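You operate a simulated robot arm through the tools that you are given. There is no shell and no other tool. Be economical: measure what you need, move in short steps, check, and stop when the job is done.

Carry out the task below with a simulated robot arm. There is one attempt and no reset: what you move stays moved.

TASK
Put the 15 mm steel die from the packing table on top of the grey bar and the 10 mm steel die on the cedar block there.
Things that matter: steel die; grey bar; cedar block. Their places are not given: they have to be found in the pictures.

It is judged by the outcome, as a careful person would: the job done as asked, and still so three seconds after it is handed in. It fails if anything else is knocked over, pushed out of place, dropped, spilled or broken.

THE ROBOT
A 6-joint arm with a two-finger parallel gripper, fixed in place. Base frame: the origin is at the foot of the arm, x ahead of it, y to its left, z up; the work surface is at about z = 780. Lengths are in mm, angles in degrees, forces in N, time in s.
With the tool pointing down near the work surface it reaches from about 260 to 680 mm from the base axis. Its first joint turns from -66.0 to 66.0 degrees. Payload 2.9 kg.
Tool frame: the origin (TCP) lies between the finger pads and is the grasp point; the fingertips stand 30 mm ahead of it; z points along the fingers, y is the line along which they close. The gripper opens to 110 mm. The fingers are 20 mm wide and 10 mm thick; the gripper's body (48 by 112 mm) begins 55 mm behind the TCP.
Orientation is that of the tool frame in the base frame, as a unit quaternion [w, x, y, z]. With the fingers straight down and closing along the base's y, the tool's x points along the base's -x, its y along +y and its z along -z.

THE INTERFACE
- The arm moves only by the tool move_arm. Its arguments are lists of equal length, an entry for each row: "offset": the shift along the tool's x, y, z in units of 50 mm (1.0 is 50 mm), a list of three; "yaw": the turn about the tool's z in units of 5 degrees (1.0 is 5 degrees); "jaw": the gripper command, from -1 (shut) to 1 (fully open), values between in proportion. In form: {"offset": [[tx, ty, tz], ...], "yaw": [yaw, ...], "jaw": [jaw, ...]}. A call has 1 to 8 rows; each row shifts and turns the commanded pose from where the row before left it, along the tool's axes as they then stand. A call with a number of a shift or a turn outside -1 to 1 is refused whole. A row lasts 0.2 s, in which the tool goes at most 50 mm and 8.6 degrees; a call with a longer step from one row to the next is refused whole, and so is a gripper value outside its range. A pose out of reach is approached as far as the arm can. The call stops where the force on the tool passes 40 N (or 10 N more than at its start, if that is more) or the arm is blocked; 0.2 s more then pass. The fingers move at their own pace (about 108 mm/s each) and stop on an object; they squeeze with about 29 N. The grip force told is the motor's: it shows also when the fingers shut on nothing. Time passes only in rows, and 0.2 s behind the last, so rows that do not move let the fingers close. It gives the time, the measured TCP pose, the force on the tool (base axes), the opening and the grip force at its end, in the units of the frame above (readings bear some noise).
- Cameras (640 x 400 px; columns grow to the right, rows downward): "scene" is fixed at [72.9, 431.4, 1391.4]; the picture's right is [-0.83, -0.56, 0.00], its down [-0.31, 0.46, -0.83] and it looks along [0.46, -0.69, -0.55] (base axes); focal length 340 px, centre (320, 200). "wrist" rides on the gripper at [-36, 0, -57] in the tool frame; the picture's right is [0.00, -1.00, 0.00], its down [0.97, 0.00, -0.24] and it looks along [0.24, 0.00, 0.97] (tool axes); focal length 218 px, centre (320, 200).
- camera(camera): a new picture of that camera. No time passes.
- locate(camera, pixels): for up to 12 pixels [column, row] of the newest picture of that camera ("zoom" is the newest enlarged one), the place [x, y, z] in the base frame of the surface seen there, good to about 3 mm, but the place of the scene camera against the robot may be out by one fixed shift of up to 12 mm in any direction. No time passes.
- inspect(camera, box): a new picture of the part [left, top, right, bottom] of that camera's present view, enlarged. No time passes.
- job_done(): hands the job in; it is judged then, once.

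Work in short steps. Measure before you move; look again where a grasp or a placing could have gone wrong, and mend it. You have 60 turns and 20 pictures in all, the two below and enlarged ones among them. Open the gripper and draw the arm clear of the work before you hand the job in, unless the task says otherwise; then end with one line.

The tools are called as a command line: name --argument value ..., lists and objects as JSON in quotes. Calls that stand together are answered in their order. move_arm: Moves the arm, as the interface text tells. Its arguments: {"type":"object","properties":{"offset":{"type":"array","items":{"type":"array","items":{"type":"number"}}},"yaw":{"type":"array","items":{"type":"number"}},"jaw":{"type":"array","items":{"type":"number"}}},"required":["offset","yaw","jaw"]} The other tools are called the same way: camera (camera) takes a picture; locate (camera, pixels) gives the place of the surface under pixels of a picture; inspect (camera, box) takes an enlarged picture of a part of a camera's view; job_done () hands the job in.

At the start:

```text
time_s: 0.0
ee_pos: [442.1, 180.1, 1101.1]
tool_rot: [0.0, 0.0, 1.0, 0.001]
contact_force: [0.8, -0.5, -0.1]
width: 110.1
grasp_force: 0.1
```

scene: 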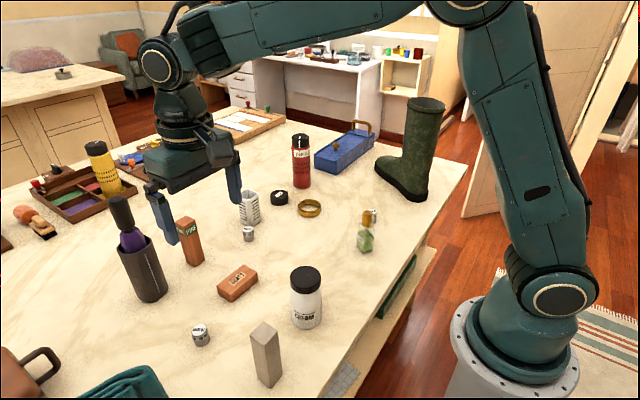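
wrist: 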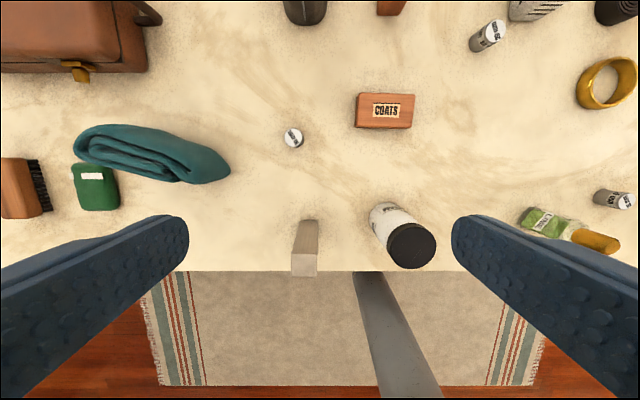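

I see small labelled steel cylinders at wrist (293,138), (487,36) and (613,199), and need to read their labels.

inspect --camera "wrist" --box '[260, 110, 340, 160]'

inspect --camera "wrist" --box '[450, 10, 530, 60]'

inspect --camera "wrist" --box '[560, 170, 640, 220]'

inspect --camera "scene" --box '[160, 180, 400, 400]'

locate --camera "wrist" --pixels '[[293, 138], [495, 29], [626, 201], [304, 264], [304, 225], [385, 111], [360, 111], [412, 112], [385, 96], [385, 126], [410, 246], [292, 118]]'

```text
8.00 times, centred on (300, 135) of wrist
```

zoom: 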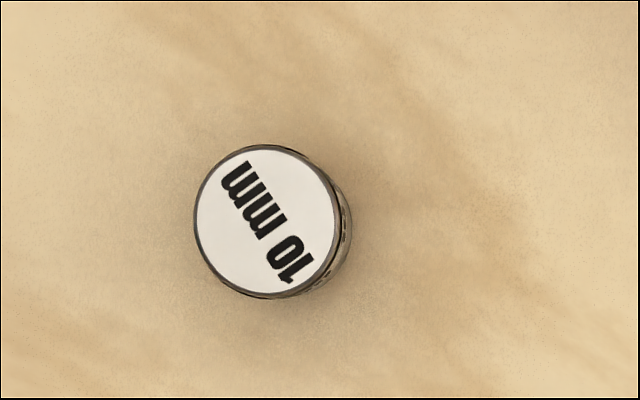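

```text
8.00 times, centred on (490, 35) of wrist
```

zoom: 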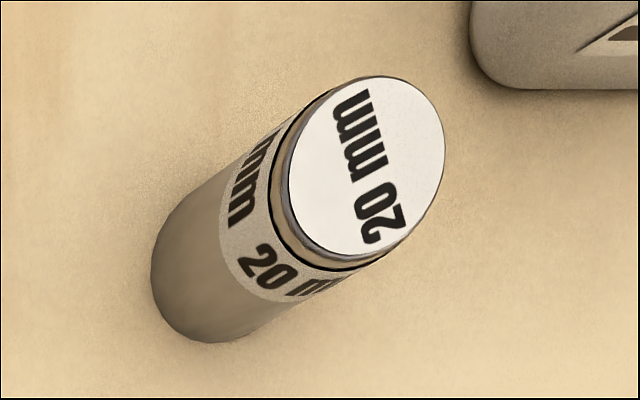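

```text
8.00 times, centred on (600, 195) of wrist
```

zoom: 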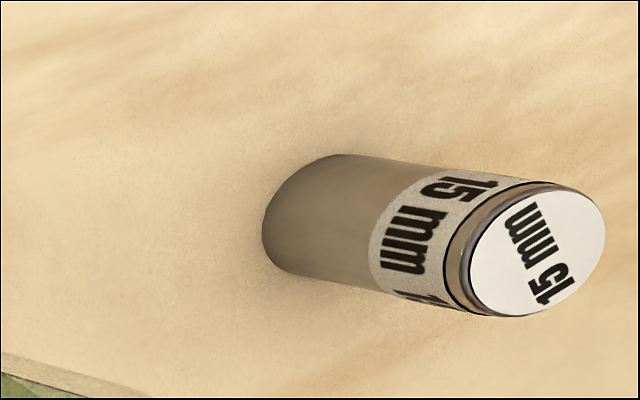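

```text
1.82 times, centred on (280, 290) of scene
```

zoom: 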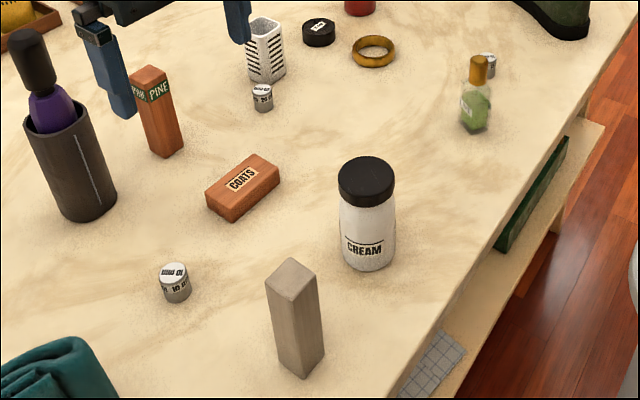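

```text
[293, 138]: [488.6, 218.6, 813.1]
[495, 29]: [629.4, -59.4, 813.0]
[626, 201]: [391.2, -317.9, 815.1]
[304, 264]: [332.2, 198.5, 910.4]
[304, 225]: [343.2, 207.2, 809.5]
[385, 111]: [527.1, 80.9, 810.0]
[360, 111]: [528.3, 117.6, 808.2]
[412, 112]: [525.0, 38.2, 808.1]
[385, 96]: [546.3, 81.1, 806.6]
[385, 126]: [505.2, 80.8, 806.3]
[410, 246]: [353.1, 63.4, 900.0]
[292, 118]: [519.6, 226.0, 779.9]
```

10 mm die at about (488,218), 15 mm die at about (391,-318). Next I check which block is cedar.

inspect --camera "scene" --box '[170, 205, 270, 305]'

inspect --camera "wrist" --box '[270, 200, 350, 290]'

locate --camera "scene" --pixels '[[264, 334], [200, 328], [237, 280], [247, 233], [188, 222], [373, 215], [367, 228], [365, 246], [306, 275], [185, 258]]'

```text
4.00 times, centred on (220, 255) of scene
```

zoom: 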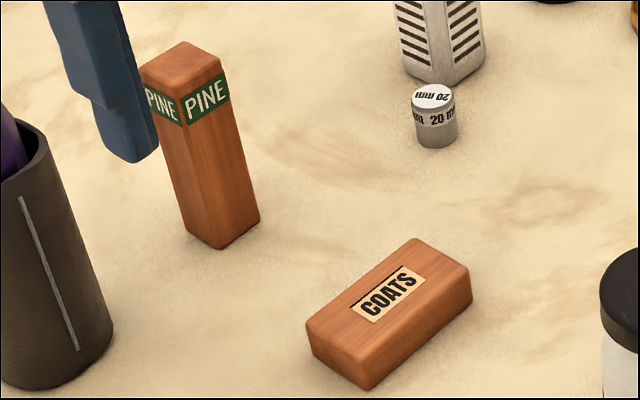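

```text
4.44 times, centred on (310, 245) of wrist
```

zoom: 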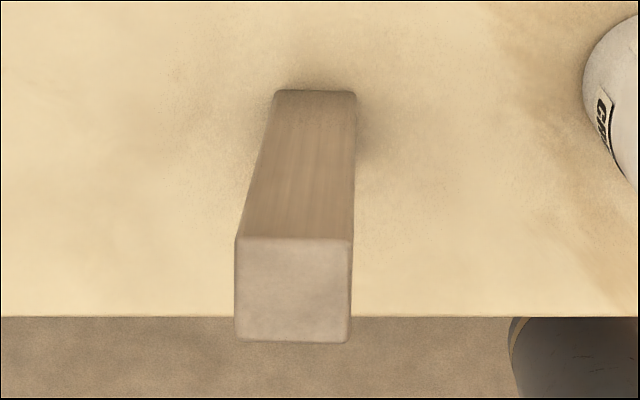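

```text
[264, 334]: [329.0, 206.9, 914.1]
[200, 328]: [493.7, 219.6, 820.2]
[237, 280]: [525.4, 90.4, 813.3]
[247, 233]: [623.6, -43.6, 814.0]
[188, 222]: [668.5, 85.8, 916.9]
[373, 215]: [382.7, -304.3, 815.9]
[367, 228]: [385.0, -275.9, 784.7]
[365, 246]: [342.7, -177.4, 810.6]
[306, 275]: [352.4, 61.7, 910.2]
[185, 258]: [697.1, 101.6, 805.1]
```

COATS is the cedar block (the other is labelled pine); the standing bar at about (332,203) is the grey bar. I move above the 10 mm die.

move_arm --offset '[[-0.465, 0.385, 0], [-0.465, 0.385, 0], [0, 0, 0.9], [0, 0, 0.9], [0, 0, 0.9], [0, 0, 0.9], [0, 0, 0.6], [0, 0, 0]]' --yaw '[0, 0, 0, 0, 0, 0, 0, 0]' --jaw '[0.3, 0.3, 0.3, 0.3, 0.3, 0.3, 0.3, 0.3]'

camera --camera "wrist"

```text
time_s: 1.8
ee_pos: [489.6, 216.8, 890.6]
tool_rot: [0.0, 0.0, 1.0, 0.0]
contact_force: [-0.3, 0.2, 0.1]
width: 71.3
grasp_force: 0.1
```

```text
11 pictures are left
```

wrist: 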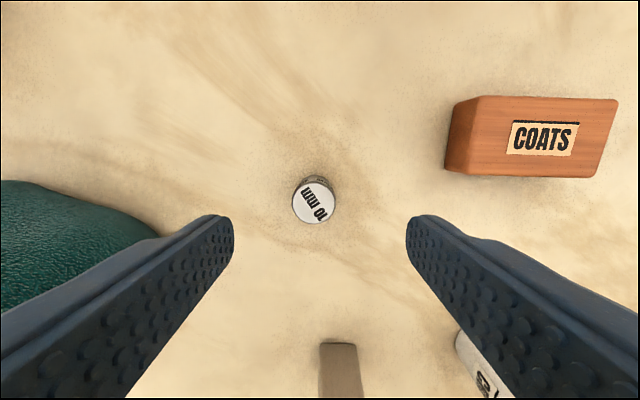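

locate --camera "wrist" --pixels '[[314, 203], [293, 203], [335, 203], [314, 223], [475, 100], [618, 100], [600, 176], [474, 176], [545, 139]]'

```text
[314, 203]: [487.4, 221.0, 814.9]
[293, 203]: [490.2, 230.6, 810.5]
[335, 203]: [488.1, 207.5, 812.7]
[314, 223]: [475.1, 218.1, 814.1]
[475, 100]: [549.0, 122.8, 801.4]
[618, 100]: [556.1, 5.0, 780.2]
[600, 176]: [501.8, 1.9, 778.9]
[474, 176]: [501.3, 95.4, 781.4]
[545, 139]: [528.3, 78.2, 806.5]
```

The die is at (487.5, 219.5), top at 813. I descend to TCP z≈815 and close.

move_arm --offset '[[0.04, 0.05, 0.6], [0, 0, 0.6], [0, 0, 0.3], [0, 0, 0], [0, 0, 0], [0, 0, 0], [0, 0, 0], [0, 0, 0]]' --yaw '[0, 0, 0, 0, 0, 0, 0, 0]' --jaw '[0.3, 0.3, 0.3, 0.3, -0.4, -1, -1, -1]'

```text
time_s: 3.6
ee_pos: [487.8, 222.1, 816.1]
tool_rot: [0.0, 0.0, 1.0, 0.001]
contact_force: [0.5, -0.2, -0.7]
width: 27.2
grasp_force: 28.9
```

Gripped (width 27). I lift 60 mm and move over the COATS block centre (527,80).

move_arm --offset '[[0, 0, -0.6], [0, 0, -0.6], [-0.2, -0.71, 0], [-0.2, -0.71, 0], [-0.2, -0.71, 0], [-0.18, -0.71, 0], [0, 0, 0], [0, 0, 0]]' --yaw '[0, 0, 0, 0, 0, 0, 0, 0]' --jaw '[-1, -1, -1, -1, -1, -1, -1, -1]'

camera --camera "wrist"

```text
time_s: 5.4
ee_pos: [525.9, 77.2, 874.6]
tool_rot: [-0.001, 0.0, 1.0, 0.0]
contact_force: [0.1, -0.3, -2.0]
width: 27.1
grasp_force: 29.3
```

```text
10 pictures are left
```

wrist: 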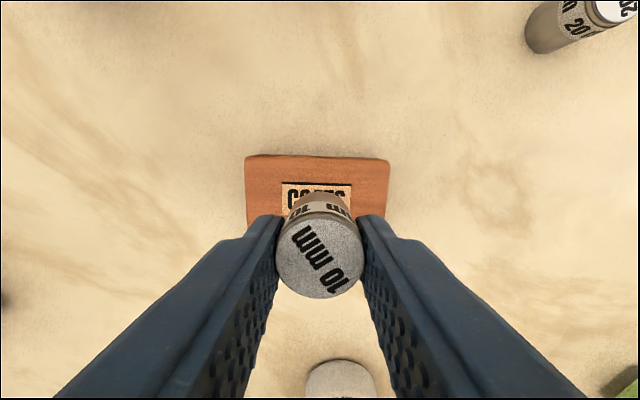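

The die is centred over the block. I lower 31 mm with small final steps and read the force.

move_arm --offset '[[0, 0, 0.3], [0, 0, 0.2], [0, 0, 0.08], [0, 0, 0.04], [0, 0, 0]]' --yaw '[0, 0, 0, 0, 0]' --jaw '[-1, -1, -1, -1, -1]'

```text
time_s: 6.6
ee_pos: [524.9, 78.5, 845.1]
tool_rot: [-0.001, -0.001, 1.0, 0.0]
contact_force: [0.4, 0.1, -0.9]
width: 27.1
grasp_force: 29.2
```

move_arm --offset '[[0, 0, 0.02], [0, 0, 0.02], [0, 0, 0.0]]' --yaw '[0, 0, 0]' --jaw '[-1, -1, -1]'

```text
time_s: 7.4
ee_pos: [524.5, 78.6, 842.4]
tool_rot: [0.001, 0.0, 1.0, 0.0]
contact_force: [-2.0, -2.3, 11.3]
width: 27.4
grasp_force: 29.0
```

Force 11 N upward: it is resting on the block. I open and rise.

move_arm --offset '[[0, 0, -0.02], [0, 0, 0], [0, 0, 0], [0, 0, -0.6], [0, 0, -0.8], [0, 0, -1], [0, 0, 0]]' --yaw '[0, 0, 0, 0, 0, 0, 0]' --jaw '[-0.2, 0, 0.1, 0.1, 0.1, 0.1, 0.1]'

camera --camera "wrist"

```text
time_s: 9.0
ee_pos: [525.5, 77.3, 963.2]
tool_rot: [0.0, 0.0, 1.0, 0.0]
contact_force: [0.1, 0.7, 0.3]
width: 60.4
grasp_force: 0.0
```

```text
9 pictures are left
```

wrist: 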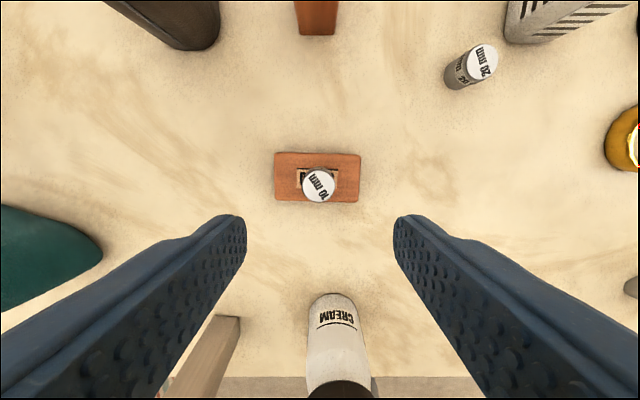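

10 mm die stands on the block. I move toward the 15 mm die, stopping short to look.

move_arm --offset '[[0.3375, -0.8, 0], [0.3375, -0.8, 0], [0.3375, -0.8, 0], [0.3375, -0.8, 0], [0.3375, -0.8, 0], [0.3375, -0.8, 0], [0.3375, -0.8, 0], [0.3375, -0.8, 0]]' --yaw '[0, 0, 0, 0, 0, 0, 0, 0]' --jaw '[0.1, 0.1, 0.1, 0.1, 0.1, 0.1, 0.1, 0.1]'

camera --camera "wrist"

```text
time_s: 10.8
ee_pos: [390.9, -242.9, 963.8]
tool_rot: [0.0, -0.002, 1.0, 0.001]
contact_force: [-0.4, 0.0, -0.4]
width: 60.4
grasp_force: 0.1
```

```text
8 pictures are left
```

wrist: 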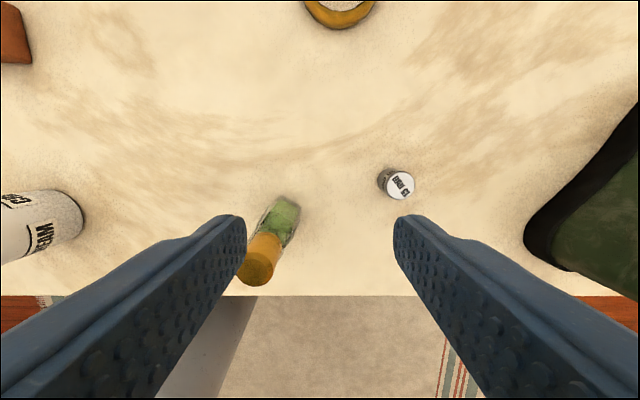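

locate --camera "wrist" --pixels '[[400, 186], [400, 199], [387, 186], [414, 186], [400, 172], [262, 260], [280, 225], [525, 237], [560, 270], [290, 205]]'

```text
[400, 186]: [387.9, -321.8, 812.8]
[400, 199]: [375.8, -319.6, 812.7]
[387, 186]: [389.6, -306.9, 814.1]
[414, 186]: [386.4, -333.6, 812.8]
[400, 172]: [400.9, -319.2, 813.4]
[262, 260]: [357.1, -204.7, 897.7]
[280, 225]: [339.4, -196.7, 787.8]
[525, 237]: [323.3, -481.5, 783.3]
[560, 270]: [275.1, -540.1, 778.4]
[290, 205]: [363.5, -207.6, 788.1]
```

Die at (388,-320), with the bottle (≈y -205) and boot (≈y -480) clear. I move over, descend to TCP z≈816 and close.

move_arm --offset '[[0.03, -0.77, 0], [0.03, -0.77, 0], [0, 0, 0.8], [0, 0, 0.8], [0, 0, 0.5], [0, 0, 0]]' --yaw '[0, 0, 0, 0, 0, 0]' --jaw '[0.1, 0.1, 0.1, 0.1, 0.1, 0.1]'

```text
time_s: 12.2
ee_pos: [386.9, -318.0, 858.3]
tool_rot: [0.0, -0.001, 1.0, 0.0]
contact_force: [0.7, 1.3, -0.5]
width: 60.5
grasp_force: 0.0
```

move_arm --offset '[[-0.02, -0.02, 0.5], [0, 0, 0.34], [0, 0, 0], [0, 0, 0], [0, 0, 0], [0, 0, 0], [0, 0, 0]]' --yaw '[0, 0, 0, 0, 0, 0, 0]' --jaw '[0.1, 0.1, 0.1, -0.4, -1, -1, -1]'

```text
time_s: 13.8
ee_pos: [388.3, -320.3, 816.3]
tool_rot: [0.0, 0.0, 1.0, 0.0]
contact_force: [-0.1, -0.2, 0.2]
width: 27.4
grasp_force: 28.8
```

Gripped. I lift straight up 180 mm.

move_arm --offset '[[0, 0, -0.6], [0, 0, -0.8], [0, 0, -0.8], [0, 0, -0.8], [0, 0, -0.6], [0, 0, 0]]' --yaw '[0, 0, 0, 0, 0, 0]' --jaw '[-1, -1, -1, -1, -1, -1]'

move_arm --offset '[[0, 0.8, 0], [0, 0.8, 0], [0, 0.8, 0], [0, 0.8, 0], [0, 0.8, 0], [0, 0.8, 0], [0, 0.8, 0], [0, 0.8, 0]]' --yaw '[0, 0, 0, 0, 0, 0, 0, 0]' --jaw '[-1, -1, -1, -1, -1, -1, -1, -1]'

move_arm --offset '[[0.28, 0.8, 0], [0.28, 0.8, 0], [0.28, 0.8, 0], [0.2, 0.6, 0], [0, 0, 0]]' --yaw '[0, 0, 0, 0, 0]' --jaw '[-1, -1, -1, -1, -1]'

camera --camera "wrist"

```text
time_s: 15.2
ee_pos: [388.0, -318.2, 999.5]
tool_rot: [0.001, 0.0, 1.0, 0.0]
contact_force: [-1.2, -0.2, -1.8]
width: 27.1
grasp_force: 29.4
```

```text
time_s: 17.0
ee_pos: [389.9, 0.4, 997.9]
tool_rot: [0.0, 0.001, 1.0, 0.0]
contact_force: [-0.2, -0.5, -1.9]
width: 27.3
grasp_force: 28.8
```

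```text
time_s: 18.2
ee_pos: [336.1, 148.9, 995.9]
tool_rot: [0.0, 0.0, 1.0, -0.001]
contact_force: [0.2, 0.1, -2.1]
width: 27.3
grasp_force: 29.2
```

```text
7 pictures are left
```

wrist: 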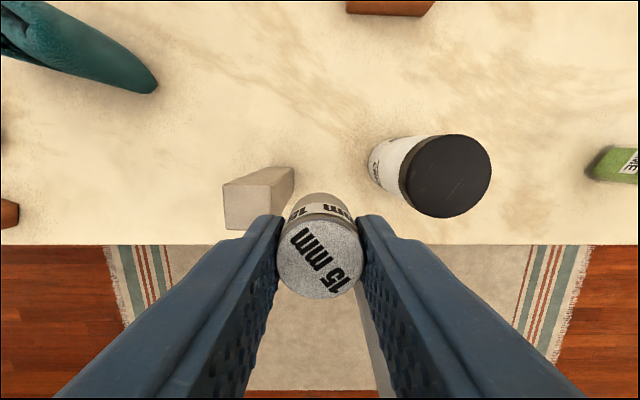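

The bar's top face spans about (223–253, 185–230); I locate its points.

locate --camera "wrist" --pixels '[[226, 188], [250, 188], [226, 227], [248, 226], [238, 207], [232, 200], [244, 200], [232, 215], [244, 215], [281, 255], [300, 200]]'

inspect --camera "wrist" --box '[200, 150, 360, 250]'

```text
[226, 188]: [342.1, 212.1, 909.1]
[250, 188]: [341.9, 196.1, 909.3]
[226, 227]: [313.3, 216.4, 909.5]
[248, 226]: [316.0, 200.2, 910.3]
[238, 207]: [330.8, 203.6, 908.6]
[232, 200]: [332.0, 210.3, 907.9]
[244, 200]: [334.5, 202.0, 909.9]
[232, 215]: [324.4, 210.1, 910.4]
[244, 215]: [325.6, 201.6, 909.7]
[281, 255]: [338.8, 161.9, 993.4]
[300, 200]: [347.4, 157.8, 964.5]
```

```text
4.00 times, centred on (280, 200) of wrist
```

zoom: 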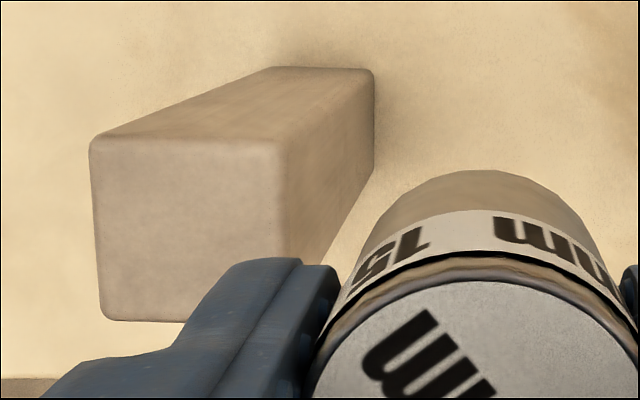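

Bar top centre is about (331,198.5,910). The die sits about 2 mm +x of TCP, so I go to TCP (329.5,198.5) and check.

move_arm --offset '[[0.07, 0.5, 0], [0.06, 0.49, 0], [0, 0, 0.4], [0, 0, 0.3], [0, 0, 0], [0, 0, 0]]' --yaw '[0, 0, 0, 0, 0, 0]' --jaw '[-1, -1, -1, -1, -1, -1]'

inspect --camera "wrist" --box '[240, 150, 400, 310]'

inspect --camera "scene" --box '[200, 260, 330, 400]'

```text
time_s: 19.6
ee_pos: [329.4, 199.0, 961.3]
tool_rot: [0.0, -0.001, 1.0, -0.001]
contact_force: [-0.3, 0.2, -1.4]
width: 26.9
grasp_force: 28.9
```

```text
2.50 times, centred on (320, 230) of wrist
```

zoom: 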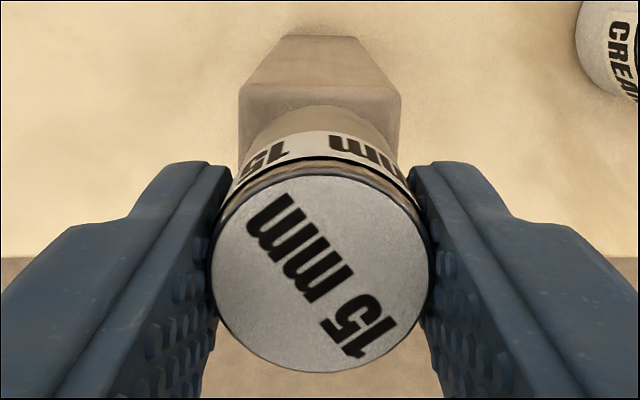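

```text
2.86 times, centred on (265, 330) of scene
```

zoom: 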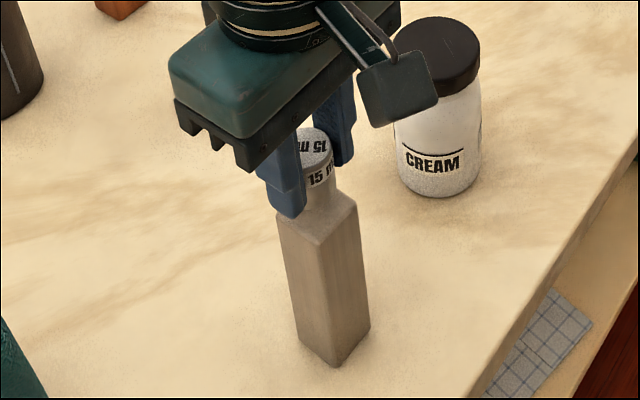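

Well aligned. I lower gently to contact (expected TCP z≈946).

move_arm --offset '[[0, 0, 0.14], [0, 0, 0.08], [0, 0, 0.04], [0, 0, 0]]' --yaw '[0, 0, 0, 0]' --jaw '[-1, -1, -1, -1]'

```text
time_s: 20.6
ee_pos: [330.1, 199.6, 948.4]
tool_rot: [0.0, -0.001, 1.0, 0.0]
contact_force: [-0.4, 0.6, -2.2]
width: 27.0
grasp_force: 29.2
```

move_arm --offset '[[0, 0, 0.02], [0, 0, 0.02], [0, 0, 0]]' --yaw '[0, 0, 0]' --jaw '[-1, -1, -1]'

```text
time_s: 21.4
ee_pos: [330.2, 199.7, 946.5]
tool_rot: [0.0, 0.0, 1.0, 0.0]
contact_force: [0.1, 0.1, -2.0]
width: 27.0
grasp_force: 28.8
```

move_arm --offset '[[0, 0, 0.02], [0, 0, 0.0]]' --yaw '[0, 0]' --jaw '[-1, -1]'

```text
time_s: 22.0
ee_pos: [329.7, 200.2, 946.0]
tool_rot: [0.0, 0.001, 1.0, 0.0]
contact_force: [-0.6, -0.7, 3.2]
width: 26.9
grasp_force: 28.6
```

Contact (force switched from -2 to +3 N). I open slowly and then rise straight up.

move_arm --offset '[[0, 0, 0], [0, 0, 0], [0, 0, 0], [0, 0, 0], [0, 0, -0.3], [0, 0, -0.6], [0, 0, -1], [0, 0, -1]]' --yaw '[0, 0, 0, 0, 0, 0, 0, 0]' --jaw '[-0.45, -0.35, -0.1, 0.1, 0.1, 0.1, 0.1, 0.1]'

camera --camera "wrist"

camera --camera "scene"

```text
time_s: 23.8
ee_pos: [329.0, 199.1, 1092.2]
tool_rot: [0.0, 0.0, 1.0, -0.001]
contact_force: [0.4, -0.2, 0.9]
width: 60.4
grasp_force: 0.0
```

```text
3 pictures are left
```

wrist: 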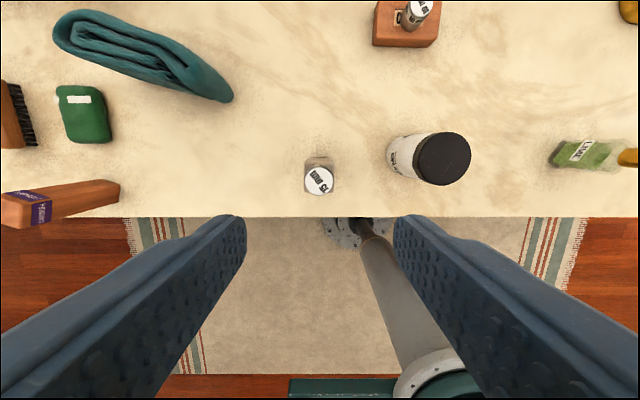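

```text
2 pictures are left
```

scene: 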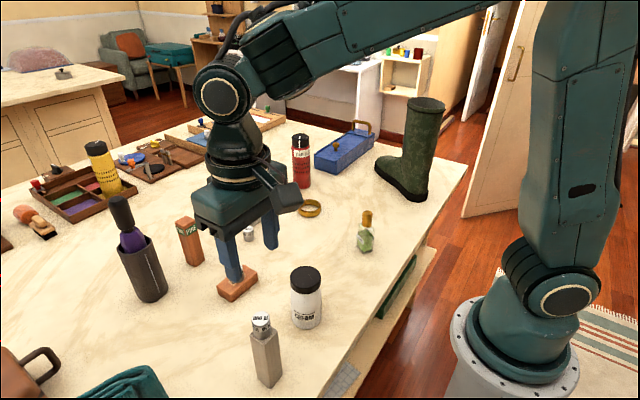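

Both dies stand. But another wooden block with a purple label appears at wrist (45,205); I must read it before concluding that COATS is the cedar one.

inspect --camera "wrist" --box '[0, 170, 80, 230]'

locate --camera "wrist" --pixels '[[18, 212], [4, 198], [4, 225], [28, 225], [28, 205], [80, 200], [115, 195], [405, 25], [319, 180], [421, 6], [85, 110], [20, 110]]'

```text
6.67 times, centred on (40, 200) of wrist
```

zoom: 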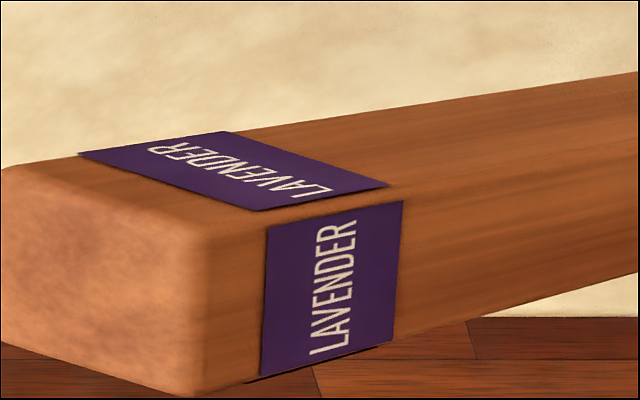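

```text
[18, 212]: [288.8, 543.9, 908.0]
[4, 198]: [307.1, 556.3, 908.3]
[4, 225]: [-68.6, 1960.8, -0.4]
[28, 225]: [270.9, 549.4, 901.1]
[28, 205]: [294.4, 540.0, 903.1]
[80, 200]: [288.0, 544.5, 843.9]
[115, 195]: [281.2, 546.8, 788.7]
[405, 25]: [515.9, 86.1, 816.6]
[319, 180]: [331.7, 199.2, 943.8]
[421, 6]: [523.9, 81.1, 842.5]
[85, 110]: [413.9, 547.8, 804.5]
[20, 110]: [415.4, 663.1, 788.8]
```

That block is LAVENDER and the other is PINE, so the wardrobe block marked COATS is the cedar block. The 15 mm die is on the bar (332,199,944) and the 10 mm die on the block (524,81,842), and the arm is clear and open.

job_done

```text
The job is handed in.
```

The 15 mm steel die is standing on the grey bar and the 10 mm steel die on the block marked COATS, which I took to be the cedar block because the other two wooden blocks are labelled PINE and LAVENDER.
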